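You operate a simulated robot arm through the tools that you are given. There is no shell and no other tool. Be economical: measure what you need, move in short steps, check, and stop when the job is done.

The job below is to be done with a simulated robot arm. You get a single attempt, and the scene is never put back.

JOB
Switch the winder off, put the wound blue shuttle on the bench and shut the guard again. Where these are worked on the way, their far stop is far enough and under half their travel is too little: clear guard.

It is judged by the outcome, as a careful person would: the job done as asked, and still so three seconds after it is handed in. It fails if anything else is knocked over, pushed out of place, dropped, spilled or broken.

ROBOT AND FRAMES
A 7-joint arm with a two-finger parallel gripper, fixed in place. Base frame: the origin is at the foot of the arm, x ahead of it, y to its left, z up. Lengths are in m, angles in degrees, forces in N, time in s.
With the tool pointing down near the work surface it reaches from about 0.22 to 0.58 m from the base axis. Its first joint turns from -66.0 to 66.0 degrees. Payload 2.5 kg.
The TCP is the grasp point between the finger pads, 0.023 m short of the fingertips. In the tool frame z runs along the fingers and y along their closing line. Largest opening 0.094 m; finger width 0.038, thickness 0.01; the body of the gripper, 0.054 by 0.096 m, starts 0.039 m behind the TCP.
Orientation is that of the tool frame in the base frame, as a unit quaternion [w, x, y, z]. With the fingers straight down and closing along the base's y, the tool's x points along the base's -x, its y along +y and its z along -z.

CONTROLS
- The arm moves only by the tool drive_tool. Its arguments are lists of equal length, an entry for each row: "delta_pos": the shift along the base's x, y, z in m, a list of three; "rotation": the turn, a rotation vector about the base's x, y, z in degrees, a list of three; "claw": the gripper command, from -1 (shut) to 1 (fully open), values between in proportion. In form: {"delta_pos": [[tx, ty, tz], ...], "rotation": [[wx, wy, wz], ...], "claw": [claw, ...]}. A call has 1 to 12 rows; each row shifts and turns the commanded pose from where the row before left it. Each row takes 0.2 s and may step no farther than 0.05 m and 8.6 degrees from the row before; otherwise, or with a gripper value out of range, the whole call is refused. Where a pose cannot be reached the arm comes as near as it can. A force on the tool above 90 N (or 10 N above the force at the start of the call, whichever is more), or a blocked arm, ends the call early, and 0.2 s more pass. Each finger travels about 0.108 m/s and halts on what it meets, pressing with about 26 N; the grip force reading is that of the motor and also rises with nothing between the fingers. The clock runs only during rows and for 0.2 s after the last one: add rows that do not move to give the fingers time. It gives the time, the measured TCP pose, the force on the tool (base axes), the opening and the grip force at its end, in the units of the frame above (readings bear some noise), with the torque about the TCP (base axes, N m) and any sound that the robot's microphone picked up.
- Cameras (640 x 400 px; columns grow to the right, rows downward): "scene" is fixed at [0.0391, -0.4116, 0.5184]; the picture's right is [0.91, 0.41, 0.00], its down [0.32, -0.73, -0.61] and it looks along [-0.25, 0.56, -0.79] (base axes); focal length 214 px, centre (320, 200). "wrist" rides on the gripper at [0.086, 0.016, -0.074] in the tool frame; the picture's right is [-0.18, 0.98, 0.00], its down [-0.58, -0.11, -0.81] and it looks along [-0.79, -0.15, 0.59] (tool axes); focal length 243 px, centre (320, 200).
- capture(camera): a new picture of that camera. No time passes.
- pixel_to_xyz(camera, pixels): for up to 12 pixels [column, row] of the newest picture of that camera ("zoom" is the newest enlarged one), the place [x, y, z] in the base frame of the surface seen there, good to about 0.003 m. No time passes.
- zoom(camera, box): a new picture of the part [left, top, right, bottom] of that camera's present view, enlarged. No time passes.
- finish_job(): hands the job in; it is judged then, once.

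Keep the steps short. Do not move on a guess: measure, check each grasp and each placing, and mend mistakes. In all there are 80 turns and 34 pictures (those below and enlarged ones count). Leave the gripper open and the arm clear of the work at the hand-in unless told otherwise, and finish with a single line.

The tools are called after "Call:" by a JSON object that holds its "method" and its "body". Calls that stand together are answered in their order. drive_tool: Moves the arm, as the interface text tells. Its arguments: {"type":"object","properties":{"delta_pos":{"type":"array","items":{"type":"array","items":{"type":"number"}}},"rotation":{"type":"array","items":{"type":"array","items":{"type":"number"}}},"claw":{"type":"array","items":{"type":"number"}}},"required":["delta_pos","rotation","claw"]} The other tools are called the same way: capture (camera) takes a picture; pixel_to_xyz (camera, pixels) gives the place of the surface under pixels of a picture; zoom (camera, box) takes an enlarged picture of a part of a camera's view; finish_job () hands the job in.

At the start:

```text
time_s: 0.0
position: [0.2513, 0.3168, 0.2973]
orientation: [0.0, 0.0, 1.0, 0.0]
contact_force: [0.0, -0.5, 0.0]
wrist_torque: [0.04, -0.01, 0.02]
opening: 0.0941
gripper_force: 0.0
```

scene: 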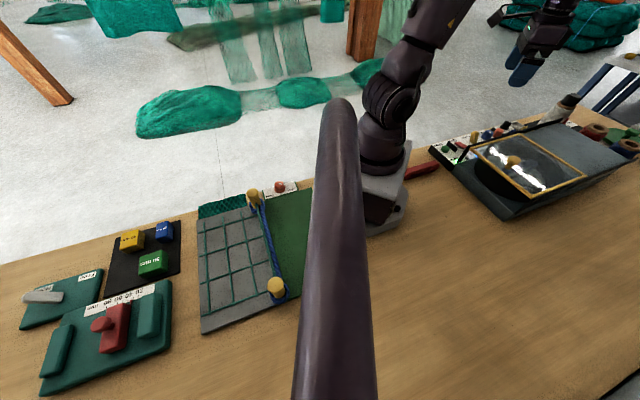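
wrist: 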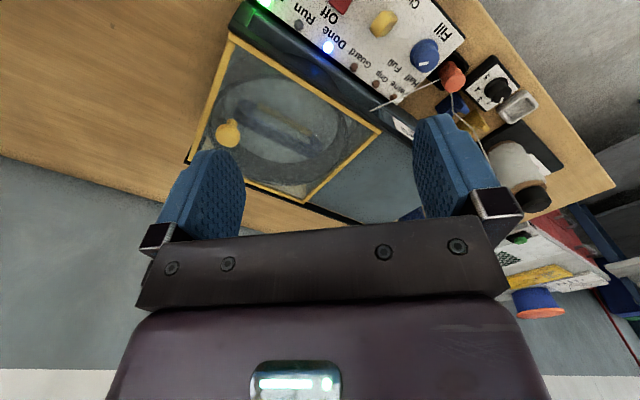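

I see the winder with a yellow-framed clear guard in the wrist view and its control panel at the top. I'll enlarge both views to read the panel.

Call:
{"method": "zoom", "body": {"camera": "wrist", "box": [160, 0, 480, 220]}}

Call:
{"method": "zoom", "body": {"camera": "scene", "box": [420, 80, 640, 220]}}

```text
1.82 times, centred on (320, 110) of wrist
```

zoom: 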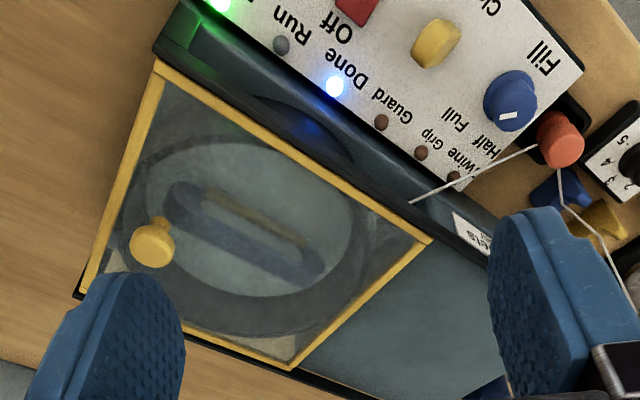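

```text
2.86 times, centred on (530, 150) of scene
```

zoom: 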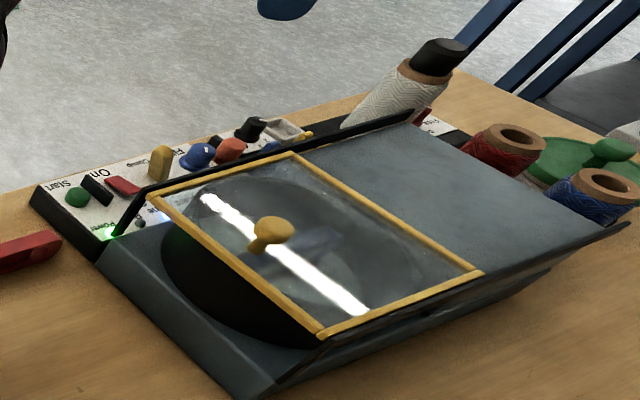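

The panel has Start, On/Off, Clamp and Fill controls, and the guard has a knob. I'll measure the main points.

Call:
{"method": "pixel_to_xyz", "body": {"camera": "zoom", "pixels": [[270, 228], [158, 195], [293, 155], [478, 272], [322, 335], [78, 195], [98, 190], [122, 185], [160, 160], [195, 155], [400, 120], [560, 240]]}}

Call:
{"method": "pixel_to_xyz", "body": {"camera": "wrist", "pixels": [[228, 132], [232, 38], [380, 130], [305, 202], [188, 162], [340, 4], [383, 22], [424, 50], [452, 78], [280, 130], [460, 20], [262, 3]]}}

```text
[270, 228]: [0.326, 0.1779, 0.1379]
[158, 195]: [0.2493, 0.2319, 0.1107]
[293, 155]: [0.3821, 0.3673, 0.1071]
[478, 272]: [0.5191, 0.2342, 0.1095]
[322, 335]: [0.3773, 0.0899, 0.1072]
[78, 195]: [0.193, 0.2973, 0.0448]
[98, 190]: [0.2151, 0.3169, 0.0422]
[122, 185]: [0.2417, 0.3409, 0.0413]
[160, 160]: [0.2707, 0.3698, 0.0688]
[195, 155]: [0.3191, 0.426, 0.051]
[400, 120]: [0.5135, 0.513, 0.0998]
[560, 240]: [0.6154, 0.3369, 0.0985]
```

```text
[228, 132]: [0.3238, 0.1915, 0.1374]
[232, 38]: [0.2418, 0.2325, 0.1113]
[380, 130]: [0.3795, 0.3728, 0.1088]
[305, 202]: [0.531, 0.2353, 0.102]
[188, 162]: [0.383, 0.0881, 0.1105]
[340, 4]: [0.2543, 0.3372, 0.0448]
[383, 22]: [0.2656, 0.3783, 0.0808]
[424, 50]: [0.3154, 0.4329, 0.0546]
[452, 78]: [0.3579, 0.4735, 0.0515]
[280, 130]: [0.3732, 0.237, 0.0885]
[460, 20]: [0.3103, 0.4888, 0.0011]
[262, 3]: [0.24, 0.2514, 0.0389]
```

The guard lies flat at z≈0.11 and seems to slide along (0.7, 0.72, 0) over the grey plate, with its knob at about (0.325, 0.185). I'll turn and back off at height to look at the panel squarely.

Call:
{"method": "drive_tool", "body": {"delta_pos": [[0.002, -0.022, 0], [0.002, -0.022, 0], [0.002, -0.022, 0], [0.002, -0.022, 0], [0.002, -0.022, 0], [0.002, -0.022, 0], [0.002, -0.022, 0], [0.002, -0.022, 0], [0.002, -0.022, 0], [0.002, -0.02, 0]], "rotation": [[0, 0, 8.5], [0, 0, 8.5], [0, 0, 8.5], [0, 0, 8.5], [0, 0, 8.5], [0, 0, 8.5], [0, 0, 8.5], [0, 0, 8.5], [0, 0, 8.5], [0, 0, 8.5]], "claw": [1, 1, 1, 1, 1, 1, 1, 1, 1, 1]}}

Call:
{"method": "capture", "body": {"camera": "wrist"}}

```text
time_s: 2.2
position: [0.2706, 0.0984, 0.2979]
orientation: [0.0, -0.676, 0.737, 0.0]
contact_force: [-1.0, 0.2, 0.4]
wrist_torque: [0.0, -0.01, -0.01]
opening: 0.0942
gripper_force: 0.1
```

```text
29 pictures are left
```

wrist: 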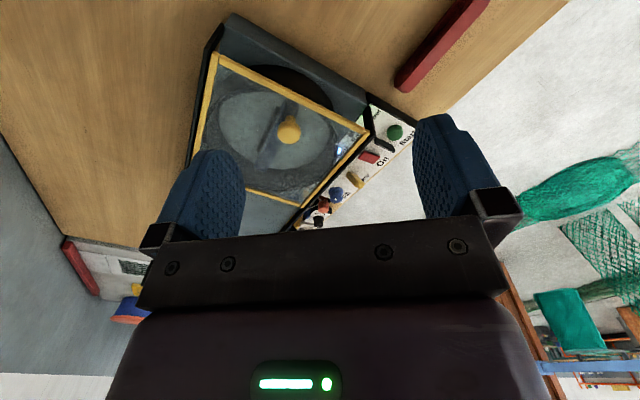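

The picture is upside down (near things at the top). I'll move 0.1 toward the panel for a clearer look.

Call:
{"method": "drive_tool", "body": {"delta_pos": [[0, 0.04, 0], [0, 0.04, 0], [0, 0.03, 0]], "rotation": [[0, 0, 0], [0, 0, 0], [0, 0, 0]], "claw": [1, 1, 1]}}

Call:
{"method": "zoom", "body": {"camera": "wrist", "box": [200, 0, 460, 170]}}

```text
time_s: 3.0
position: [0.2701, 0.209, 0.2981]
orientation: [0.0, -0.676, 0.737, 0.0]
contact_force: [-0.3, -0.7, -0.1]
wrist_torque: [-0.04, -0.02, -0.02]
opening: 0.0939
gripper_force: 0.0
```

```text
2.35 times, centred on (330, 85) of wrist
```

zoom: 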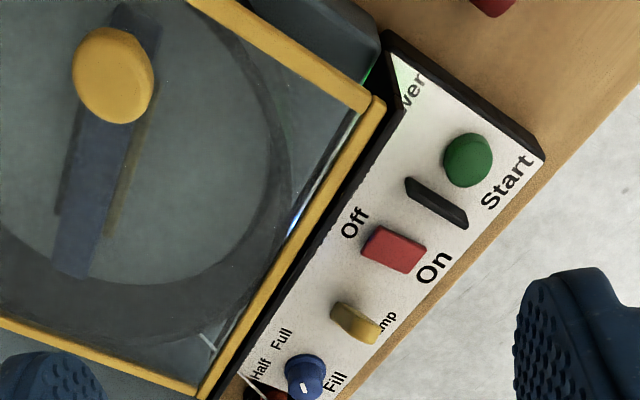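

A red switch sits between "Off" (guard side) and "On" (outer side). I'll measure its shape, the neighbours and the knob.

Call:
{"method": "pixel_to_xyz", "body": {"camera": "zoom", "pixels": [[393, 248], [375, 238], [410, 256], [383, 262], [404, 236], [352, 225], [432, 268], [437, 205], [468, 160], [355, 318], [120, 70], [350, 150]]}}

Call:
{"method": "zoom", "body": {"camera": "wrist", "box": [325, 65, 405, 115]}}

```text
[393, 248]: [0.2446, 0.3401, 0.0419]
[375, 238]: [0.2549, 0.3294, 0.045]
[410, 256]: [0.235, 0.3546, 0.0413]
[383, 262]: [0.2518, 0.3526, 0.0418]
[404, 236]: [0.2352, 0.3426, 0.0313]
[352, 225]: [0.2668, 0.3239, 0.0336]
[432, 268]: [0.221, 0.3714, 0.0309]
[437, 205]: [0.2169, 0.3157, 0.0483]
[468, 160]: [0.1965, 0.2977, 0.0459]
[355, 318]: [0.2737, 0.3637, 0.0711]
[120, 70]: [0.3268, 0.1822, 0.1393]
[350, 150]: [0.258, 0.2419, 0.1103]
```

```text
8.00 times, centred on (365, 90) of wrist
```

zoom: 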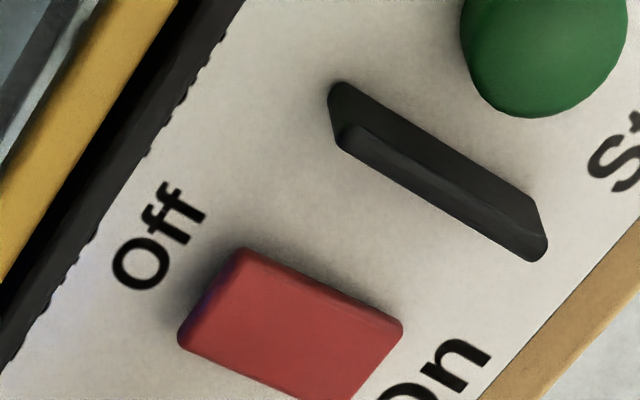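

It is a rocker; the Off end looks raised, so it is On. I'll check the rocker's tilt and the rail edge next to it for clearance.

Call:
{"method": "pixel_to_xyz", "body": {"camera": "zoom", "pixels": [[225, 270], [195, 325], [290, 320], [350, 380], [380, 325], [205, 60], [180, 75], [150, 120], [120, 90], [225, 60], [270, 180], [210, 225]]}}

```text
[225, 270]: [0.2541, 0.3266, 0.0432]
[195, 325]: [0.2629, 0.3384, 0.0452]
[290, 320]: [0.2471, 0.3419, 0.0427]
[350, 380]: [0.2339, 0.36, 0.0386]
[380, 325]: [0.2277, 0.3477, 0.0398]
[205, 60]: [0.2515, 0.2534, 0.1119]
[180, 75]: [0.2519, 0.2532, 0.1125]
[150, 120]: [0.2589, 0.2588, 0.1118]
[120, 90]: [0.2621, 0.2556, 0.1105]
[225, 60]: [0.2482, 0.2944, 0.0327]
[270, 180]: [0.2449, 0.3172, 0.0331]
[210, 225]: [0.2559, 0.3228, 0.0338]
```

The rocker's Off end (n≈0.063 out from the guard edge) is high at z≈0.045 and its On end is low at ≈0.039. I'll press the Off end with the inner finger of a half-open gripper, keeping the gripper body clear of the rail, and move above it first.

Call:
{"method": "drive_tool", "body": {"delta_pos": [[-0.007, 0.0287, -0.012], [-0.007, 0.0287, -0.012], [-0.007, 0.0287, -0.012], [-0.007, 0.0287, -0.012], [-0.0068, 0.0285, -0.012], [0, 0, -0.04], [0, 0, -0.04], [0, 0, -0.04], [0, 0, 0]], "rotation": [[0, 0, -7.9], [0, 0, -7.9], [0, 0, -7.9], [0, 0, -7.9], [0, 0, -7.9], [0, 0, 0], [0, 0, 0], [0, 0, 0], [0, 0, 0]], "claw": [-0.15, -0.15, -0.15, -0.15, -0.15, -0.15, -0.15, -0.15, -0.15]}}

Call:
{"method": "capture", "body": {"camera": "wrist"}}

```text
time_s: 5.0
position: [0.2364, 0.3538, 0.1163]
orientation: [0.0, -0.387, 0.922, -0.001]
contact_force: [0.2, 0.5, -0.4]
wrist_torque: [0.01, -0.02, 0.0]
opening: 0.0403
gripper_force: 0.0
```

```text
26 pictures are left
```

wrist: 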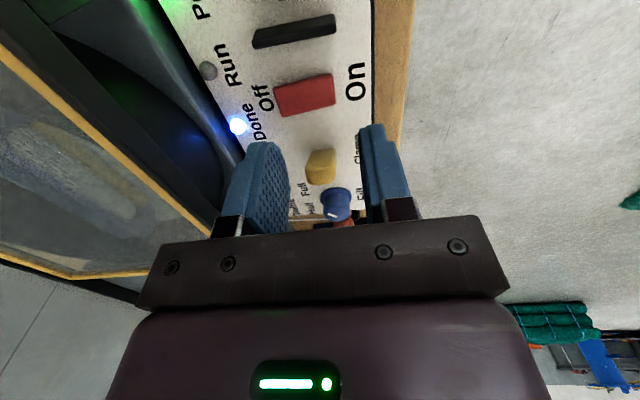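

The rocker is clear at about (305, 95). I'll re-measure it from here, where precision is best.

Call:
{"method": "pixel_to_xyz", "body": {"camera": "wrist", "pixels": [[280, 97], [305, 94], [328, 90], [290, 105], [262, 150], [375, 135], [320, 158], [293, 35], [220, 120]]}}

Call:
{"method": "zoom", "body": {"camera": "wrist", "box": [220, 60, 400, 220]}}

```text
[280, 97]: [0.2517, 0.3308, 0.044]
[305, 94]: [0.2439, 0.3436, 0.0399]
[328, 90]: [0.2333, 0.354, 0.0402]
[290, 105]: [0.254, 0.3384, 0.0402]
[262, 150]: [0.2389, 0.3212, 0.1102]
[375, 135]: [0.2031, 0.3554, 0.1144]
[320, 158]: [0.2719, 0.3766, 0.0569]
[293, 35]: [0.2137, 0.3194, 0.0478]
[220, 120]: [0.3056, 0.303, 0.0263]
```

```text
2.50 times, centred on (310, 140) of wrist
```

zoom: 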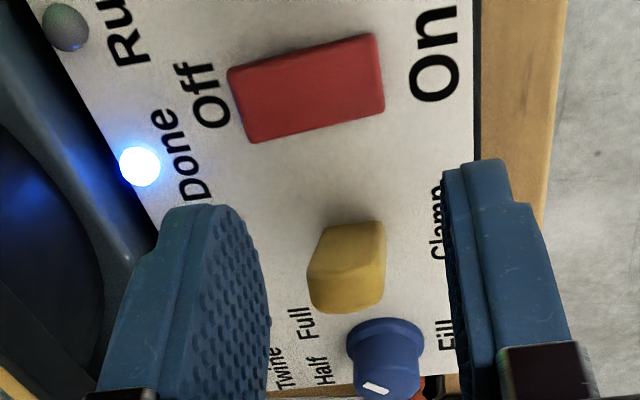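

The inner finger is over the Off end at about (0.254, 0.336). I'll go down and press in small steps.

Call:
{"method": "drive_tool", "body": {"delta_pos": [[0, 0, -0.02], [0, 0, -0.02], [0, 0, -0.004], [0, 0, -0.003], [0, 0, -0.003], [0, 0, -0.002], [0, 0, -0.002]], "rotation": [[0, 0, 0], [0, 0, 0], [0, 0, 0], [0, 0, 0], [0, 0, 0], [0, 0, 0], [0, 0, 0]], "claw": [-0.15, -0.15, -0.15, -0.15, -0.15, -0.15, -0.15]}}

```text
time_s: 6.6
position: [0.2355, 0.3523, 0.0636]
orientation: [0.0, -0.386, 0.923, 0.0]
contact_force: [-0.4, 0.4, -0.4]
wrist_torque: [0.03, 0.0, 0.01]
opening: 0.0402
gripper_force: 0.1
```

Tip is at z≈0.041 with no force yet. I'll press on gently.

Call:
{"method": "drive_tool", "body": {"delta_pos": [[0, 0, -0.002], [0, 0, -0.002], [0, 0, -0.001]], "rotation": [[0, 0, 0], [0, 0, 0], [0, 0, 0]], "claw": [-0.15, -0.15, -0.15]}}

Call:
{"method": "zoom", "body": {"camera": "wrist", "box": [160, 0, 420, 200]}}

```text
time_s: 7.4
position: [0.2366, 0.354, 0.0629]
orientation: [0.002, -0.385, 0.923, 0.0]
contact_force: [-18.5, -21.5, 76.5]
wrist_torque: [-1.58, -0.69, -0.69]
opening: 0.0406
gripper_force: 0.3
```

```text
2.00 times, centred on (290, 100) of wrist
```

zoom: 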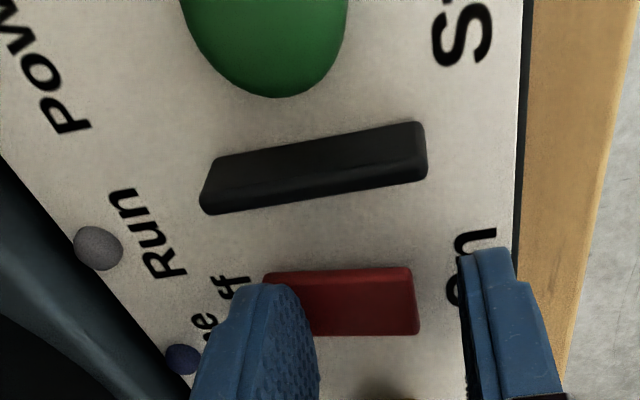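

The Done lamp has gone dark, and the rocker is at its stop (76 N). I'll lift off and check the lamps and the rocker.

Call:
{"method": "drive_tool", "body": {"delta_pos": [[0, 0, 0.01], [0, 0, 0.04], [0, 0, 0.04], [0, 0, 0.04], [0, 0, 0.03]], "rotation": [[0, 0, 0], [0, 0, 0], [0, 0, 0], [0, 0, 0], [0, 0, 0]], "claw": [-0.15, -0.15, -0.15, -0.15, -0.15]}}

Call:
{"method": "capture", "body": {"camera": "wrist"}}

Call:
{"method": "pixel_to_xyz", "body": {"camera": "wrist", "pixels": [[280, 97], [328, 90]]}}

```text
time_s: 8.6
position: [0.236, 0.353, 0.2177]
orientation: [0.0, -0.387, 0.922, 0.001]
contact_force: [-0.4, 0.2, -1.0]
wrist_torque: [0.01, 0.01, -0.02]
opening: 0.0397
gripper_force: 0.0
```

```text
23 pictures are left
```

wrist: 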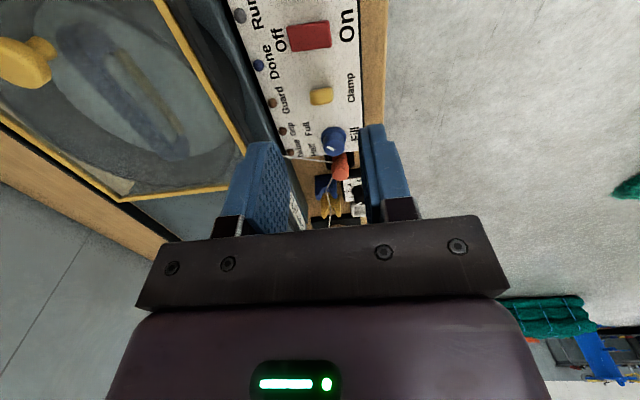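

```text
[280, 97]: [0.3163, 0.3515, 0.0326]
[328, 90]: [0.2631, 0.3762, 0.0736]
```

The rocker is switched off. Next I'll go above the guard knob and look at it.

Call:
{"method": "drive_tool", "body": {"delta_pos": [[0.008, -0.032, 0.01], [0.008, -0.032, 0.01], [0.008, -0.032, 0], [0.008, -0.032, 0], [0.008, -0.032, 0], [0.009, -0.03, 0]], "rotation": [[0, 0, 0], [0, 0, 0], [0, 0, 0], [0, 0, 0], [0, 0, 0], [0, 0, 0]], "claw": [0.3, 0.3, 0.3, 0.3, 0.3, 0.3]}}

Call:
{"method": "capture", "body": {"camera": "wrist"}}

```text
time_s: 10.0
position: [0.2858, 0.163, 0.2374]
orientation: [0.0, -0.386, 0.922, -0.001]
contact_force: [0.1, -0.3, 0.2]
wrist_torque: [0.05, 0.03, 0.01]
opening: 0.0609
gripper_force: 0.0
```

```text
22 pictures are left
```

wrist: 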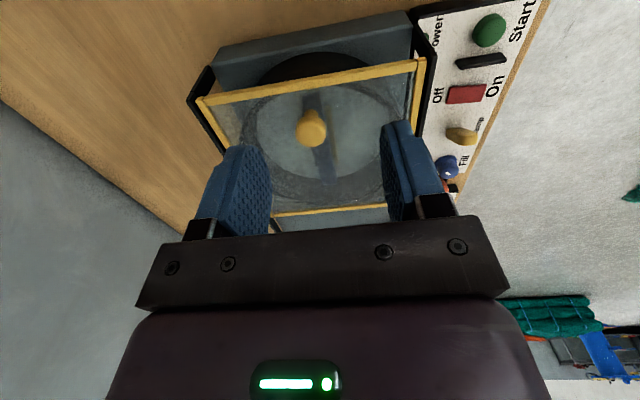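

The Power lamp is dark too. The knob is at (311, 127); I'll measure it and the guard frame.

Call:
{"method": "pixel_to_xyz", "body": {"camera": "wrist", "pixels": [[311, 130], [297, 130], [325, 130], [311, 117], [311, 142], [316, 112], [205, 101], [416, 64], [330, 150], [320, 170], [315, 80], [340, 207]]}}

Call:
{"method": "zoom", "body": {"camera": "wrist", "box": [180, 40, 440, 220]}}

```text
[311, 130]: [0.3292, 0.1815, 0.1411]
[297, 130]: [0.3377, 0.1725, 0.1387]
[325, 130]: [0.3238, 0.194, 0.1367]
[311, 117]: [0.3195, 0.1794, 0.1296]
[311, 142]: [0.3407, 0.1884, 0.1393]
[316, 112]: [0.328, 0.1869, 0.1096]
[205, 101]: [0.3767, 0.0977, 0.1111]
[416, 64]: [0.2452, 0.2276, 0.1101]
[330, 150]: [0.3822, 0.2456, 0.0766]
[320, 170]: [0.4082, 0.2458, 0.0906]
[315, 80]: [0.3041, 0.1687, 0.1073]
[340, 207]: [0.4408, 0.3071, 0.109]
```

```text
2.22 times, centred on (310, 130) of wrist
```

zoom: 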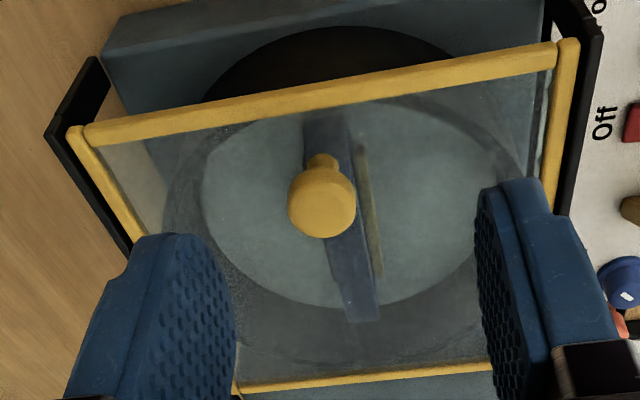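

The knob's disc is centred at about (0.331, 0.184) with its top at z≈0.141. I'll straddle it with the TCP at z≈0.139 (fingertips 6 mm above the guard) and close.

Call:
{"method": "drive_tool", "body": {"delta_pos": [[0.0226, 0.0105, 0], [0.0226, 0.0105, 0], [0, 0, -0.04], [0, 0, -0.03], [0, 0, -0.02], [0, 0, -0.007], [0, 0, 0]], "rotation": [[0, 0, 0], [0, 0, 0], [0, 0, 0], [0, 0, 0], [0, 0, 0], [0, 0, 0], [0, 0, 0]], "claw": [0.3, 0.3, 0.3, 0.3, 0.3, 0.3, 0.3]}}

Call:
{"method": "capture", "body": {"camera": "wrist"}}

```text
time_s: 11.6
position: [0.3303, 0.1829, 0.1403]
orientation: [0.0, -0.387, 0.922, 0.0]
contact_force: [0.9, -0.3, -0.5]
wrist_torque: [0.02, -0.01, 0.0]
opening: 0.0607
gripper_force: 0.1
```

```text
20 pictures are left
```

wrist: 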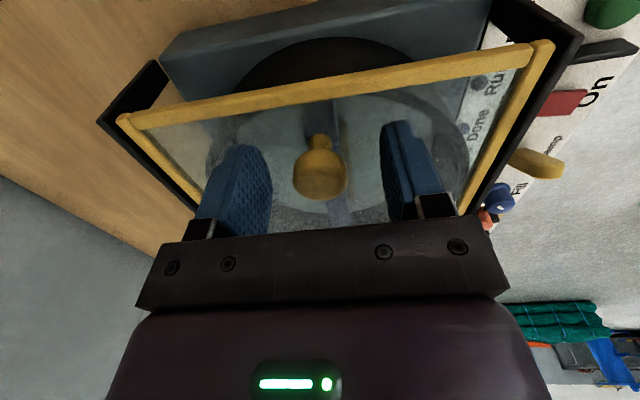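

The knob is between the pads at (320, 172). I'll close on it.

Call:
{"method": "drive_tool", "body": {"delta_pos": [[0, 0, 0], [0, 0, 0], [0, 0, 0]], "rotation": [[0, 0, 0], [0, 0, 0], [0, 0, 0]], "claw": [-1, -1, -1]}}

```text
time_s: 12.4
position: [0.331, 0.1831, 0.1404]
orientation: [0.001, -0.385, 0.923, -0.001]
contact_force: [6.9, -4.0, -6.5]
wrist_torque: [0.0, -0.14, -0.03]
opening: 0.0268
gripper_force: 44.9
```

The knob is held (opening 0.027). I'll slide a first 0.04 m along the rails and check the force.

Call:
{"method": "drive_tool", "body": {"delta_pos": [[0.007, 0.0072, 0], [0.007, 0.0072, 0], [0.007, 0.0072, 0], [0.007, 0.0072, 0]], "rotation": [[0, 0, 0], [0, 0, 0], [0, 0, 0], [0, 0, 0]], "claw": [-1, -1, -1, -1]}}

Call:
{"method": "capture", "body": {"camera": "scene"}}

```text
time_s: 13.4
position: [0.3602, 0.2103, 0.1404]
orientation: [0.0, -0.386, 0.923, -0.001]
contact_force: [10.7, -11.3, -10.4]
wrist_torque: [-0.34, 0.15, -0.06]
opening: 0.0268
gripper_force: 44.5
```

```text
19 pictures are left
```

scene: 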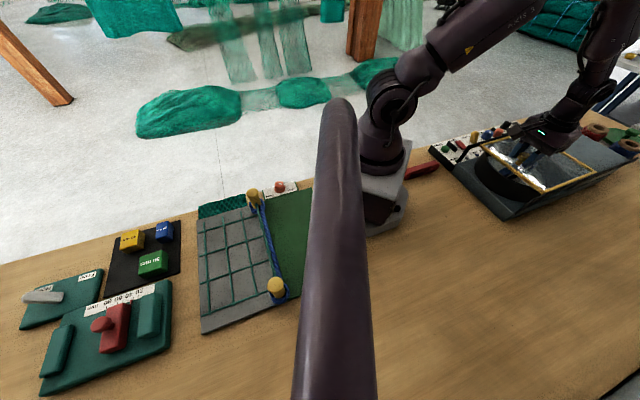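

The guard slides freely; the side force suggests the rail direction is nearer 44°. I'll continue, trimmed accordingly.

Call:
{"method": "drive_tool", "body": {"delta_pos": [[0.0085, 0.0062, 0.001], [0.0085, 0.0082, 0], [0.0085, 0.0082, 0], [0.0085, 0.0082, 0], [0.0085, 0.0082, 0], [0.0085, 0.0082, 0]], "rotation": [[0, 0, 0], [0, 0, 0], [0, 0, 0], [0, 0, 0], [0, 0, 0], [0, 0, 0]], "claw": [-1, -1, -1, -1, -1, -1]}}

```text
time_s: 14.8
position: [0.4078, 0.2603, 0.1416]
orientation: [-0.003, -0.388, 0.922, 0.0]
contact_force: [1.2, -1.0, -24.8]
wrist_torque: [-0.59, 0.57, 0.07]
opening: 0.0269
gripper_force: 45.2
```

Travel so far is 0.109 m with little side force; the vertical pull comes from my 1 mm rise, so I'll undo that and continue.

Call:
{"method": "drive_tool", "body": {"delta_pos": [[0.0084, 0.0084, -0.0012], [0.0084, 0.0084, 0], [0.0084, 0.0084, 0], [0.0084, 0.0084, 0], [0.0084, 0.0084, 0]], "rotation": [[0, 0, 0], [0, 0, 0], [0, 0, 0], [0, 0, 0], [0, 0, 0]], "claw": [-1, -1, -1, -1, -1]}}

Call:
{"method": "capture", "body": {"camera": "scene"}}

```text
time_s: 16.0
position: [0.451, 0.3016, 0.1417]
orientation: [0.001, -0.388, 0.922, 0.002]
contact_force: [-8.4, 8.8, -4.1]
wrist_torque: [-0.15, 0.43, 0.08]
opening: 0.0269
gripper_force: 44.6
```

```text
18 pictures are left
```

scene: 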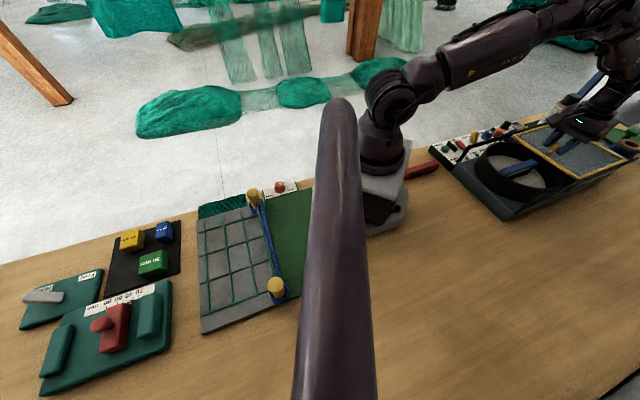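

Travel is 0.168 m and the bowl is open. I'll push gently on toward the far stop.

Call:
{"method": "drive_tool", "body": {"delta_pos": [[0.0045, 0.0038, 0], [0.0042, 0.0042, 0], [0.0042, 0.0042, 0], [0.0042, 0.0042, 0]], "rotation": [[0, 0, 0], [0, 0, 0], [0, 0, 0], [0, 0, 0]], "claw": [-1, -1, -1, -1]}}

Call:
{"method": "zoom", "body": {"camera": "scene", "box": [420, 80, 640, 220]}}

```text
time_s: 17.0
position: [0.4679, 0.3183, 0.1411]
orientation: [0.0, -0.387, 0.922, 0.002]
contact_force: [-15.8, 15.4, 3.7]
wrist_torque: [0.04, 0.34, 0.11]
opening: 0.027
gripper_force: 44.4
```

```text
2.86 times, centred on (530, 150) of scene
```

zoom: 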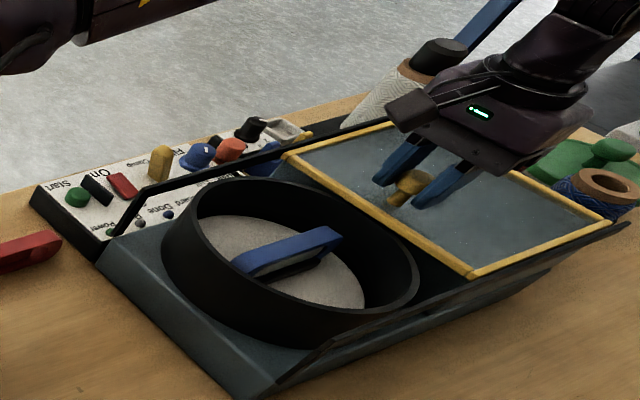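

Travel is 0.192 m, and the guard is clear of the bowl. One more small push will show whether this is the far stop.

Call:
{"method": "drive_tool", "body": {"delta_pos": [[0.0045, 0.002, 0], [0.0035, 0.0025, 0], [0.003, 0.003, 0]], "rotation": [[0, 0, 0], [0, 0, 0], [0, 0, 0]], "claw": [-1, -1, -1]}}

```text
time_s: 17.8
position: [0.4762, 0.326, 0.14]
orientation: [-0.007, -0.388, 0.922, 0.003]
contact_force: [-41.5, -0.5, 8.9]
wrist_torque: [0.2, 0.43, 0.19]
opening: 0.0271
gripper_force: 44.5
```

The force against the motion rose to about 40 N, so this is the far stop (0.204 m). I'll relax slightly, release and rise.

Call:
{"method": "drive_tool", "body": {"delta_pos": [[-0.002, -0.001, 0], [0, 0, 0], [0, 0, 0], [0, 0, 0.04], [0, 0, 0.04], [-0.02, -0.02, 0.03], [-0.035, -0.035, 0], [-0.035, -0.035, 0], [-0.035, -0.035, 0], [-0.03, -0.03, 0.02]], "rotation": [[0, 0, 0], [0, 0, 0], [0, 0, 0], [0, 0, 0], [0, 0, 0], [0, 0, 0], [0, 0, 0], [0, 0, 0], [0, 0, 0], [0, 0, 0]], "claw": [-1, 0.3, 0.3, 0.3, 0.3, 0.3, 0.3, 0.3, 0.3, 0.3]}}

Call:
{"method": "capture", "body": {"camera": "wrist"}}

```text
time_s: 20.0
position: [0.3241, 0.1676, 0.2691]
orientation: [-0.001, -0.387, 0.922, 0.0]
contact_force: [0.0, -0.3, 0.2]
wrist_torque: [-0.01, 0.01, -0.04]
opening: 0.061
gripper_force: 0.1
```

```text
16 pictures are left
```

wrist: 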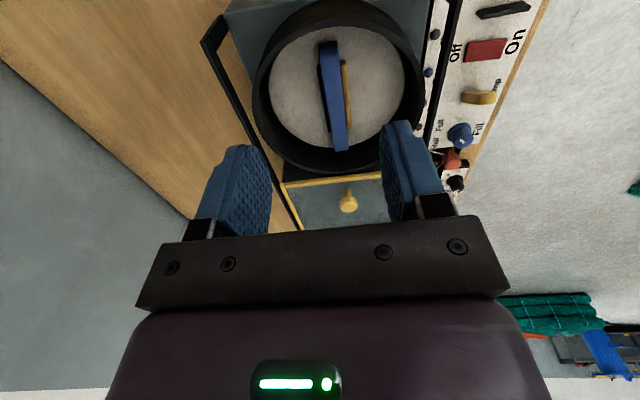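

The bowl is open, and the blue shuttle lies in it at (335, 95). I'll enlarge it and then measure.

Call:
{"method": "zoom", "body": {"camera": "wrist", "box": [240, 0, 430, 190]}}

Call:
{"method": "pixel_to_xyz", "body": {"camera": "wrist", "pixels": [[327, 48], [335, 95], [341, 140], [321, 80], [348, 95], [300, 95], [380, 95], [265, 100], [418, 85], [340, 5], [345, 170], [285, 95]]}}

```text
2.11 times, centred on (335, 95) of wrist
```

zoom: 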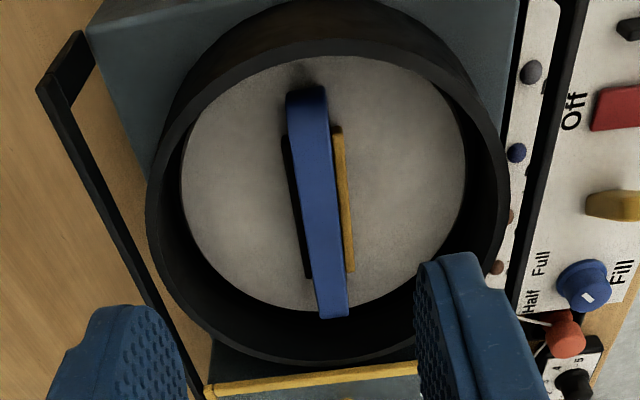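

```text
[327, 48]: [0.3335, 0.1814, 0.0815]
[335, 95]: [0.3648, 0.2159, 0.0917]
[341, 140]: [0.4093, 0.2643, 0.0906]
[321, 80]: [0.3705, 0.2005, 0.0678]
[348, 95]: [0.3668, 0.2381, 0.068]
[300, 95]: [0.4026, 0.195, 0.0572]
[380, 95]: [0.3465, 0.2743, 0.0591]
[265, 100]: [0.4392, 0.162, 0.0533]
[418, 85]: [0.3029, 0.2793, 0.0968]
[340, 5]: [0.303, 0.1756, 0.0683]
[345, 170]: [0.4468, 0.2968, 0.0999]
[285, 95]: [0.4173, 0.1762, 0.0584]
```

The shuttle stands on edge (top z≈0.091) between a black bar and a yellow bar, and the yellow "Clamp" control matches the yellow bar in colour. I'll look closer at the Clamp control and at the bars.

Call:
{"method": "zoom", "body": {"camera": "wrist", "box": [425, 50, 525, 200]}}

Call:
{"method": "zoom", "body": {"camera": "wrist", "box": [300, 35, 370, 155]}}

```text
2.67 times, centred on (475, 125) of wrist
```

zoom: 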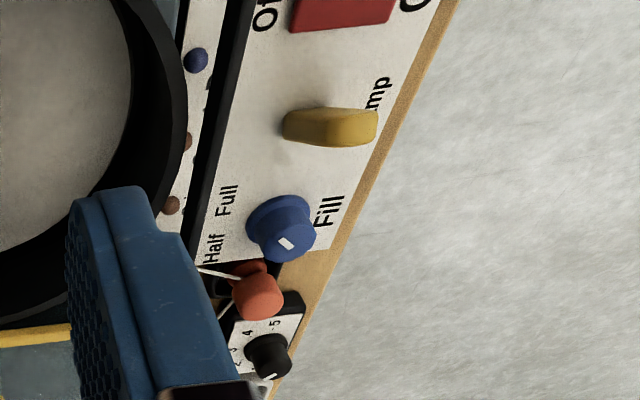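

```text
3.33 times, centred on (335, 95) of wrist
```

zoom: 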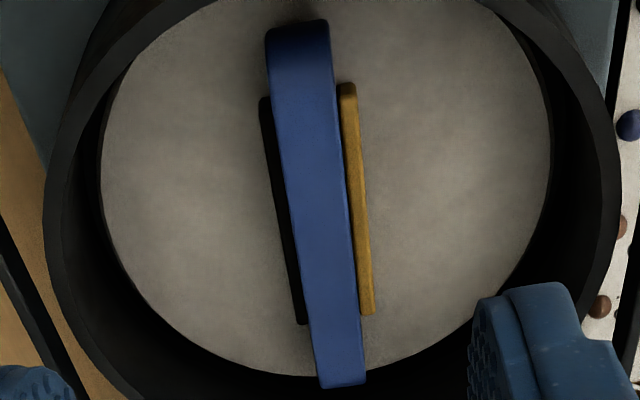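

The bars seem close to the shuttle. I'll measure the shuttle's top edges and the bars from this enlarged view to set the grasp.

Call:
{"method": "pixel_to_xyz", "body": {"camera": "zoom", "pixels": [[300, 70], [312, 150], [321, 220], [330, 290], [337, 370], [300, 220], [346, 220], [348, 100], [365, 300], [270, 120], [298, 310], [298, 40]]}}

Call:
{"method": "pixel_to_xyz", "body": {"camera": "wrist", "pixels": [[478, 97], [472, 97], [485, 95], [465, 98], [491, 97], [478, 91], [478, 104], [460, 85]]}}

```text
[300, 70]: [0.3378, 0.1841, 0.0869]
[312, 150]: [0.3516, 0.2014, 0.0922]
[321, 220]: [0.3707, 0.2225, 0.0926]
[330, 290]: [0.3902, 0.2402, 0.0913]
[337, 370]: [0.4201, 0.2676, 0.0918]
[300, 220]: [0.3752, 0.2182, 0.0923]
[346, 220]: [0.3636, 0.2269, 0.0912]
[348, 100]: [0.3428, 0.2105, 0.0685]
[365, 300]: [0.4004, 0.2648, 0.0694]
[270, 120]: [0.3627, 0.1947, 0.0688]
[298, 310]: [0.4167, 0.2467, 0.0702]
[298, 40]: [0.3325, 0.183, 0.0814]
```

```text
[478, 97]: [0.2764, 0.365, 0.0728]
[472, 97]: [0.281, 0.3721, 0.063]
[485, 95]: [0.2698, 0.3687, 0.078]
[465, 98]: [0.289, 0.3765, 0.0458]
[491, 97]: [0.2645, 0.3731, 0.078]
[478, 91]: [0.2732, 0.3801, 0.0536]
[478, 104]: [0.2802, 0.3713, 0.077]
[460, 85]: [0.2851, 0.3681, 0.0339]
```

From the points, the Clamp piece looks like a lever leaning along the panel's length. I'll enlarge it from the fixed camera to be sure of its shape.

Call:
{"method": "zoom", "body": {"camera": "scene", "box": [455, 120, 515, 160]}}

```text
10.00 times, centred on (485, 140) of scene
```

zoom: 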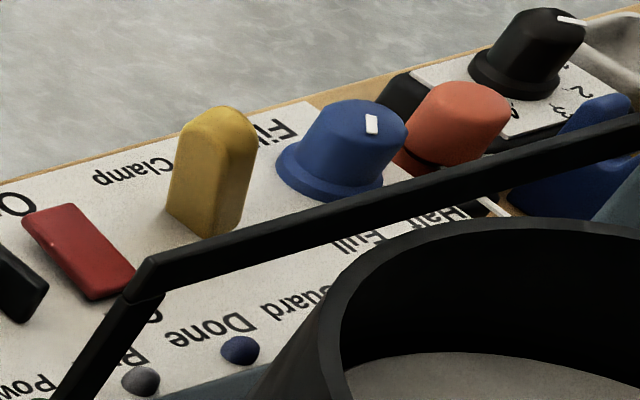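

This is clear: the yellow Clamp lever is a paddle (thin along the panel's length) now leaning back toward the rocker, so it is thrown along +u toward the Fill knob. With the jaws touching the shuttle, I read it as clamped. I'll close the fingers and come down just behind the lever, above the rocker.

Call:
{"method": "drive_tool", "body": {"delta_pos": [[-0.0154, 0.0355, 0], [-0.0154, 0.0355, 0], [-0.0154, 0.0355, 0], [-0.0154, 0.0355, 0], [-0.0155, 0.0354, 0], [0, 0, -0.045], [0, 0, -0.045], [0, 0, -0.045], [0, 0, -0.03], [0, 0, -0.019], [0, 0, 0]], "rotation": [[0, 0, 0], [0, 0, 0], [0, 0, 0], [0, 0, 0], [0, 0, 0], [0, 0, 0], [0, 0, 0], [0, 0, 0], [0, 0, 0], [0, 0, 0], [0, 0, 0]], "claw": [-1, -1, -1, -1, -1, -1, -1, -1, -1, -1, -1]}}

Call:
{"method": "capture", "body": {"camera": "wrist"}}

```text
time_s: 22.4
position: [0.2463, 0.3457, 0.0877]
orientation: [0.0, -0.387, 0.922, 0.0]
contact_force: [0.5, -0.2, -0.5]
wrist_torque: [0.04, -0.01, -0.02]
opening: 0.0001
gripper_force: 25.8
```

```text
11 pictures are left
```

wrist: 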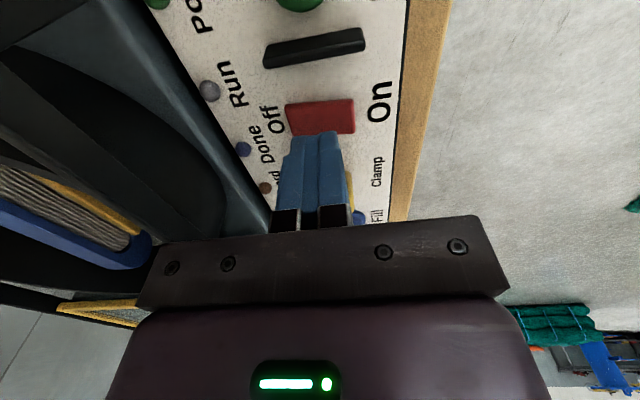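

The fingers are just behind the lever with no contact. I'll push along +u in small steps.

Call:
{"method": "drive_tool", "body": {"delta_pos": [[0.0035, 0.0036, 0], [0.0035, 0.0036, 0], [0.0035, 0.0036, 0], [0.0035, 0.0036, 0], [0.0035, 0.0036, 0], [0.0035, 0.0036, 0]], "rotation": [[0, 0, 0], [0, 0, 0], [0, 0, 0], [0, 0, 0], [0, 0, 0], [0, 0, 0]], "claw": [-1, -1, -1, -1, -1, -1]}}

```text
time_s: 23.8
position: [0.2675, 0.3694, 0.0873]
orientation: [0.0, -0.386, 0.922, 0.0]
contact_force: [-0.1, -1.3, 3.3]
wrist_torque: [0.04, -0.04, -0.03]
opening: 0.0
gripper_force: 26.1
```

Front edge is at u≈0.131 with a small force. I'll push a little further and watch the force.

Call:
{"method": "drive_tool", "body": {"delta_pos": [[0.0028, 0.0029, 0], [0.0028, 0.0029, 0], [0.0028, 0.0029, 0]], "rotation": [[0, 0, 0], [0, 0, 0], [0, 0, 0]], "claw": [-1, -1, -1]}}

Call:
{"method": "zoom", "body": {"camera": "scene", "box": [445, 110, 565, 210]}}

```text
time_s: 24.6
position: [0.2753, 0.3769, 0.0869]
orientation: [0.0, -0.387, 0.922, -0.001]
contact_force: [0.0, -0.4, -0.5]
wrist_torque: [-0.02, 0.01, -0.03]
opening: 0.0002
gripper_force: 25.6
```

```text
4.00 times, centred on (505, 160) of scene
```

zoom: 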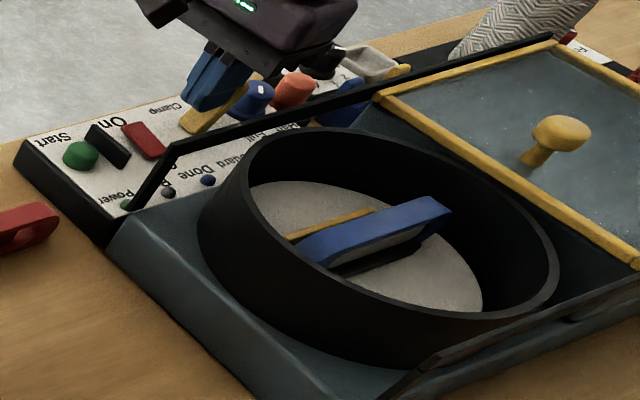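

The lever has flipped over to lean toward the Fill knob, and the yellow jaw seems to have moved away from the shuttle. I'll back off, rise and look down at the jaws.

Call:
{"method": "drive_tool", "body": {"delta_pos": [[-0.0088, -0.0089, 0], [-0.0088, -0.0089, 0], [0, 0, 0.045], [0, 0, 0.045], [0, 0, 0.045], [0, 0, 0.045], [0.0133, -0.0383, 0], [0.0133, -0.0383, 0], [0.0133, -0.0383, 0], [0.0133, -0.0383, 0], [0.0133, -0.0383, 0]], "rotation": [[0, 0, 0], [0, 0, 0], [0, 0, 0], [0, 0, 0], [0, 0, 0], [0, 0, 0], [0, 0, 0], [0, 0, 0], [0, 0, 0], [0, 0, 0], [0, 0, 0]], "claw": [-1, -1, -1, -1, -1, -1, -0.3, -0.3, -0.3, -0.3, -0.3]}}

Call:
{"method": "zoom", "body": {"camera": "wrist", "box": [280, 0, 500, 170]}}

```text
time_s: 27.0
position: [0.3243, 0.1673, 0.2661]
orientation: [0.0, -0.388, 0.922, 0.0]
contact_force: [0.4, 0.1, -0.2]
wrist_torque: [-0.01, 0.02, -0.02]
opening: 0.0329
gripper_force: 0.1
```

```text
2.35 times, centred on (390, 85) of wrist
```

zoom: 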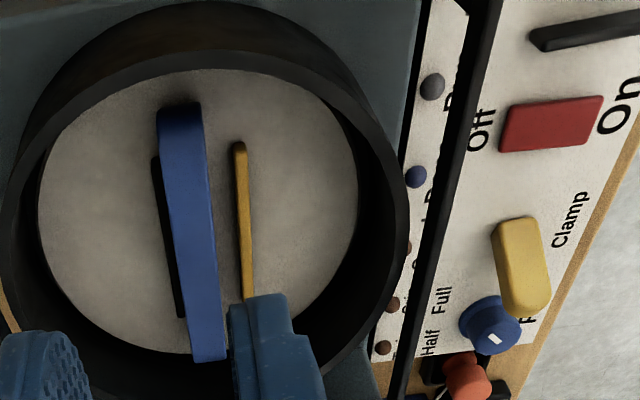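

The yellow jaw has opened and the shuttle stands free. I'll measure its top again, plus the yellow bar and open bench for placing.

Call:
{"method": "pixel_to_xyz", "body": {"camera": "zoom", "pixels": [[180, 130], [188, 190], [196, 240], [208, 345], [175, 200], [205, 200], [240, 160], [246, 270], [155, 170], [180, 108], [225, 300], [180, 310]]}}

Call:
{"method": "pixel_to_xyz", "body": {"camera": "scene", "pixels": [[420, 260], [450, 280], [480, 240], [400, 290], [500, 218], [430, 180], [470, 300]]}}

```text
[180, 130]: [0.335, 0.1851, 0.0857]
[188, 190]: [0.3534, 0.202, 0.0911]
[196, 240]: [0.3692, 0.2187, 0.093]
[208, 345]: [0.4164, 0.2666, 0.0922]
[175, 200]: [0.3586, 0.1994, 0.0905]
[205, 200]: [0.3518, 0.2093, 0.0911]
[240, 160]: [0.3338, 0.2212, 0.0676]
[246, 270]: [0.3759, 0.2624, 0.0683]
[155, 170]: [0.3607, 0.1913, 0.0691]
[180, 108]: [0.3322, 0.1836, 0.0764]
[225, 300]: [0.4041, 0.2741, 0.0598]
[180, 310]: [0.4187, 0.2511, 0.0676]
```

```text
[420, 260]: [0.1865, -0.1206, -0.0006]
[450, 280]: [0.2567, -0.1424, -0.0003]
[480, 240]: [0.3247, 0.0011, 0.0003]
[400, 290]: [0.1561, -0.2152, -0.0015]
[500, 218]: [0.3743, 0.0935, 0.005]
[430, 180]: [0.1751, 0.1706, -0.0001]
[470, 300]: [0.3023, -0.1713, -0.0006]
```

The shuttle's top line passes through (0.377, 0.2265) at 45.7°, and its top is at 0.092; the bars reach only 0.069. I'll descend with the TCP to z≈0.097, which keeps the fingertips above the bars, and stop before closing.

Call:
{"method": "drive_tool", "body": {"delta_pos": [[0.0264, 0.0296, 0], [0.0263, 0.0296, 0], [0, 0, -0.045], [0, 0, -0.045], [0, 0, -0.045], [0, 0, -0.02], [0, 0, -0.014], [0, 0, 0]], "rotation": [[0, 0, 0], [0, 0, 0], [0, 0, 0], [0, 0, 0], [0, 0, 0], [0, 0, 0], [0, 0, 0], [0, 0, 0]], "claw": [0, 0, 0, 0, 0, 0, 0, 0]}}

Call:
{"method": "capture", "body": {"camera": "wrist"}}

```text
time_s: 28.8
position: [0.3767, 0.2264, 0.0963]
orientation: [-0.001, -0.387, 0.922, 0.0]
contact_force: [-0.3, -0.1, 0.5]
wrist_torque: [0.01, 0.0, -0.02]
opening: 0.0469
gripper_force: 0.1
```

```text
8 pictures are left
```

wrist: 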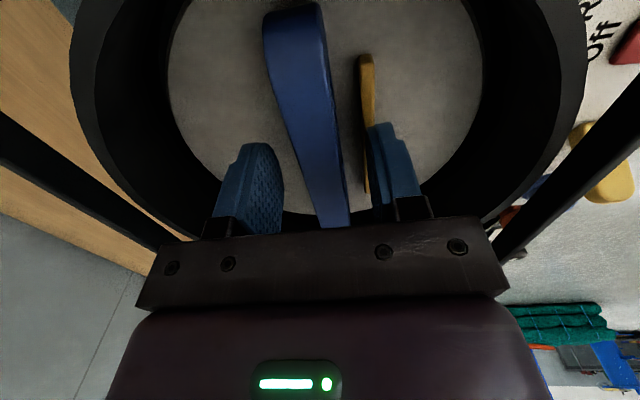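

The shuttle is between the fingers at (320, 160). I'll close, then lift 1 cm to test.

Call:
{"method": "drive_tool", "body": {"delta_pos": [[0, 0, 0], [0, 0, 0], [0, 0, 0], [0, 0, 0.005], [0, 0, 0.01]], "rotation": [[0, 0, 0], [0, 0, 0], [0, 0, 0], [0, 0, 0], [0, 0, 0]], "claw": [-1, -1, -1, -1, -1]}}

```text
time_s: 30.0
position: [0.377, 0.2252, 0.1136]
orientation: [0.001, -0.386, 0.922, -0.001]
contact_force: [-0.6, -0.1, -0.4]
wrist_torque: [0.04, 0.02, 0.01]
opening: 0.0187
gripper_force: 26.2
```

Held (opening 0.0187) and lifting freely. I'll lift it out high, carry it over the open bench and check.

Call:
{"method": "drive_tool", "body": {"delta_pos": [[0, 0, 0.03], [0, 0, 0.04], [0, 0, 0.04], [0, 0, 0.03], [-0.0067, -0.0357, 0], [-0.0067, -0.0357, 0], [-0.0067, -0.0357, 0], [-0.0067, -0.0357, 0], [-0.0067, -0.0357, 0], [-0.0067, -0.0357, 0], [-0.0067, -0.0357, 0], [0, -0.0357, 0]], "rotation": [[0, 0, 0], [0, 0, 0], [0, 0, 0], [0, 0, 0], [0, 0, 0], [0, 0, 0], [0, 0, 0], [0, 0, 0], [0, 0, 0], [0, 0, 0], [0, 0, 0], [0, 0, 0]], "claw": [-1, -1, -1, -1, -1, -1, -1, -1, -1, -1, -1, -1]}}

Call:
{"method": "capture", "body": {"camera": "scene"}}

```text
time_s: 32.6
position: [0.3301, -0.06, 0.2523]
orientation: [0.0, -0.387, 0.922, 0.001]
contact_force: [0.4, -0.4, 0.4]
wrist_torque: [0.02, -0.03, -0.04]
opening: 0.0191
gripper_force: 26.1
```

```text
7 pictures are left
```

scene: 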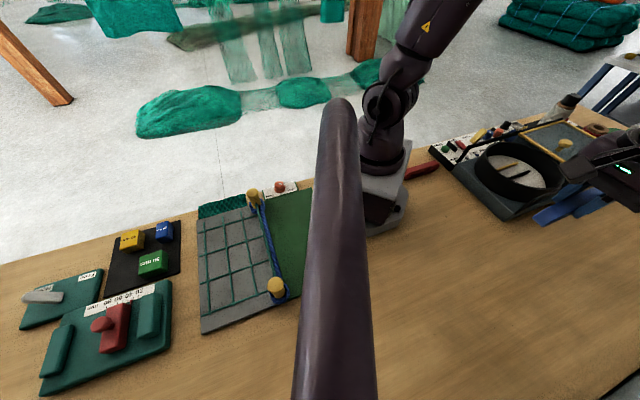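

The shuttle is held and only bare bench is below. I'll lower to just above the bench.

Call:
{"method": "drive_tool", "body": {"delta_pos": [[0, 0, -0.045], [0, 0, -0.045], [0, 0, -0.045], [0, 0, -0.04], [0, 0, -0.02], [0, 0, -0.01], [0, 0, -0.003], [0, 0, -0.002]], "rotation": [[0, 0, 0], [0, 0, 0], [0, 0, 0], [0, 0, 0], [0, 0, 0], [0, 0, 0], [0, 0, 0], [0, 0, 0]], "claw": [-1, -1, -1, -1, -1, -1, -1, -1]}}

Call:
{"method": "zoom", "body": {"camera": "scene", "box": [430, 200, 550, 290]}}

```text
time_s: 34.4
position: [0.3301, -0.058, 0.0428]
orientation: [0.0, -0.386, 0.922, -0.001]
contact_force: [-1.1, 0.0, -0.7]
wrist_torque: [0.01, -0.01, -0.01]
opening: 0.0187
gripper_force: 25.9
```

```text
4.44 times, centred on (490, 245) of scene
```

zoom: 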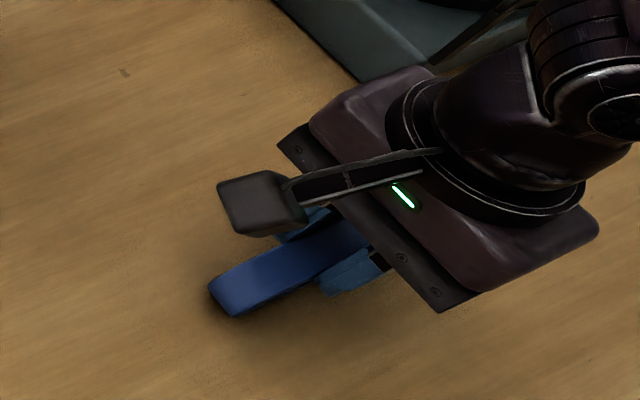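

No contact yet. I'll lower by millimetres until a contact force shows.

Call:
{"method": "drive_tool", "body": {"delta_pos": [[0, 0, -0.0015], [0, 0, -0.0015], [0, 0, -0.0015]], "rotation": [[0, 0, 0], [0, 0, 0], [0, 0, 0]], "claw": [-1, -1, -1]}}

```text
time_s: 35.2
position: [0.3309, -0.0591, 0.0394]
orientation: [0.0, -0.387, 0.922, -0.001]
contact_force: [-7.6, 2.6, 35.0]
wrist_torque: [0.07, 0.23, -0.01]
opening: 0.0192
gripper_force: 26.0
```

The shuttle is down on the bench (35 N up). I'll ease up 1 mm, open slowly and rise straight up.

Call:
{"method": "drive_tool", "body": {"delta_pos": [[0, 0, 0.001], [0, 0, 0], [0, 0, 0], [0, 0, 0], [0, 0, 0], [0, 0, 0.02], [0, 0, 0.04], [0, 0, 0.045], [0, 0, 0.045], [0, 0, 0.045], [0, 0, 0.02]], "rotation": [[0, 0, 0], [0, 0, 0], [0, 0, 0], [0, 0, 0], [0, 0, 0], [0, 0, 0], [0, 0, 0], [0, 0, 0], [0, 0, 0], [0, 0, 0], [0, 0, 0]], "claw": [-1, -0.5, -0.4, -0.2, 0.1, 0.3, 0.3, 0.3, 0.3, 0.3, 0.3]}}

Call:
{"method": "capture", "body": {"camera": "wrist"}}

```text
time_s: 37.6
position: [0.3292, -0.0588, 0.2534]
orientation: [0.0, -0.387, 0.922, 0.001]
contact_force: [-0.3, 0.5, -0.2]
wrist_torque: [0.02, 0.04, -0.02]
opening: 0.0612
gripper_force: 0.0
```

```text
5 pictures are left
```

wrist: 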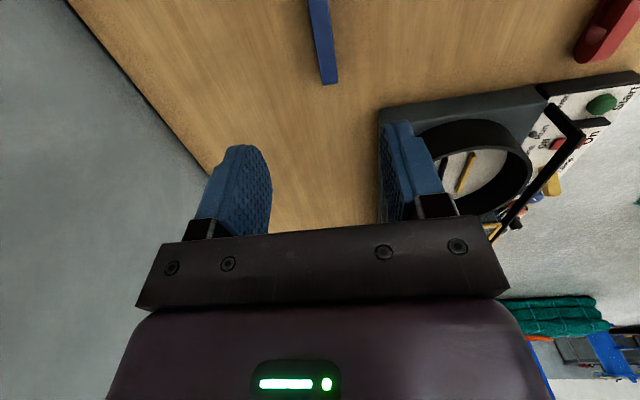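

The shuttle stands steady on the bench at (323, 40) in the picture. I'll return high above the guard knob, which I left at about (0.475, 0.325).

Call:
{"method": "drive_tool", "body": {"delta_pos": [[0.0146, 0.0384, 0], [0.0146, 0.0384, 0], [0.0146, 0.0384, 0], [0.0146, 0.0384, 0], [0.0146, 0.0384, 0], [0.0146, 0.0384, 0], [0.0146, 0.0384, 0], [0.0146, 0.0384, 0], [0.0146, 0.0384, 0], [0.0146, 0.0384, 0], [0, 0, -0.04], [0, 0, 0]], "rotation": [[0, 0, 0], [0, 0, 0], [0, 0, 0], [0, 0, 0], [0, 0, 0], [0, 0, 0], [0, 0, 0], [0, 0, 0], [0, 0, 0], [0, 0, 0], [0, 0, 0], [0, 0, 0]], "claw": [0.3, 0.3, 0.3, 0.3, 0.3, 0.3, 0.3, 0.3, 0.3, 0.3, 0.3, 0.3]}}

Call:
{"method": "capture", "body": {"camera": "wrist"}}

Call:
{"method": "pixel_to_xyz", "body": {"camera": "wrist", "pixels": [[320, 155], [320, 165], [320, 145], [312, 155], [328, 155]]}}

```text
time_s: 40.2
position: [0.4756, 0.3237, 0.2133]
orientation: [0.0, -0.387, 0.922, -0.001]
contact_force: [0.2, -0.7, 0.0]
wrist_torque: [-0.03, -0.02, -0.02]
opening: 0.0612
gripper_force: 0.1
```

```text
4 pictures are left
```

wrist: 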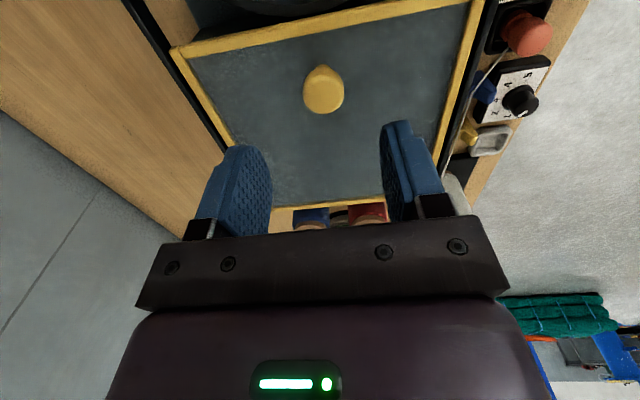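

```text
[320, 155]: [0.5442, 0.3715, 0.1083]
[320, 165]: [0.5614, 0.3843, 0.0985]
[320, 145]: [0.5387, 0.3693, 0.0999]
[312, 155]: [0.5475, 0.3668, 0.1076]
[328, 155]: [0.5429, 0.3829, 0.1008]
```

The knob appears at (323, 93); I'll measure it there.

Call:
{"method": "pixel_to_xyz", "body": {"camera": "wrist", "pixels": [[323, 93], [312, 93], [335, 93], [323, 85], [323, 105]]}}

```text
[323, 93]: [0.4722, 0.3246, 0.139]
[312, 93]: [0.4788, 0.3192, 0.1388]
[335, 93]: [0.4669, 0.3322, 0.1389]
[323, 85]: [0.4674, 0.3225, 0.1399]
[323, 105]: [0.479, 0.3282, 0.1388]
```

Knob centre is about (0.473, 0.325), below the TCP. I'll descend to z≈0.140 and close.

Call:
{"method": "drive_tool", "body": {"delta_pos": [[-0.0015, 0.001, -0.035], [0, 0, -0.025], [0, 0, -0.0125], [0, 0, 0], [0, 0, 0], [0, 0, 0], [0, 0, 0]], "rotation": [[0, 0, 0], [0, 0, 0], [0, 0, 0], [0, 0, 0], [0, 0, 0], [0, 0, 0], [0, 0, 0]], "claw": [0.3, 0.3, 0.3, 0.3, -1, -1, -1]}}

```text
time_s: 41.8
position: [0.4745, 0.3259, 0.1415]
orientation: [0.0, -0.388, 0.922, 0.001]
contact_force: [-4.5, 4.2, -3.1]
wrist_torque: [0.26, -0.12, 0.06]
opening: 0.0269
gripper_force: 44.9
```

The knob is held (0.027). I'll slide the guard back most of the way, along the measured line to (0.331, 0.183).

Call:
{"method": "drive_tool", "body": {"delta_pos": [[-0.01, -0.01, 0], [-0.01, -0.01, 0], [-0.01, -0.01, 0], [-0.01, -0.01, 0], [-0.01, -0.01, 0], [-0.01, -0.01, 0], [-0.01, -0.01, 0]], "rotation": [[0, 0, 0], [0, 0, 0], [0, 0, 0], [0, 0, 0], [0, 0, 0], [0, 0, 0], [0, 0, 0]], "claw": [-1, -1, -1, -1, -1, -1, -1]}}

```text
time_s: 43.4
position: [0.4052, 0.2559, 0.1411]
orientation: [0.0, -0.388, 0.922, 0.0]
contact_force: [-2.5, 4.3, -10.2]
wrist_torque: [-0.12, 0.15, -0.07]
opening: 0.0273
gripper_force: 45.4
```

Sliding well with little force. I'll continue to near the shut position.

Call:
{"method": "drive_tool", "body": {"delta_pos": [[-0.01, -0.01, -0.0005], [-0.01, -0.01, 0], [-0.01, -0.01, 0], [-0.01, -0.01, 0], [-0.01, -0.01, 0], [-0.01, -0.01, 0], [-0.006, -0.006, 0]], "rotation": [[0, 0, 0], [0, 0, 0], [0, 0, 0], [0, 0, 0], [0, 0, 0], [0, 0, 0], [0, 0, 0]], "claw": [-1, -1, -1, -1, -1, -1, -1]}}

```text
time_s: 45.0
position: [0.3386, 0.1891, 0.1415]
orientation: [-0.001, -0.387, 0.922, 0.0]
contact_force: [-4.4, 1.7, -6.1]
wrist_torque: [0.75, -0.68, 0.04]
opening: 0.0269
gripper_force: 44.8
```

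About 1 cm is left. I'll push gently into the stop.

Call:
{"method": "drive_tool", "body": {"delta_pos": [[-0.003, -0.003, 0], [-0.003, -0.003, 0], [-0.002, -0.002, 0], [-0.002, -0.002, 0]], "rotation": [[0, 0, 0], [0, 0, 0], [0, 0, 0], [0, 0, 0]], "claw": [-1, -1, -1, -1]}}

```text
time_s: 46.0
position: [0.3317, 0.1827, 0.1426]
orientation: [0.007, -0.388, 0.922, 0.003]
contact_force: [20.2, 22.3, -7.2]
wrist_torque: [0.23, -0.15, -0.01]
opening: 0.0272
gripper_force: 45.6
```

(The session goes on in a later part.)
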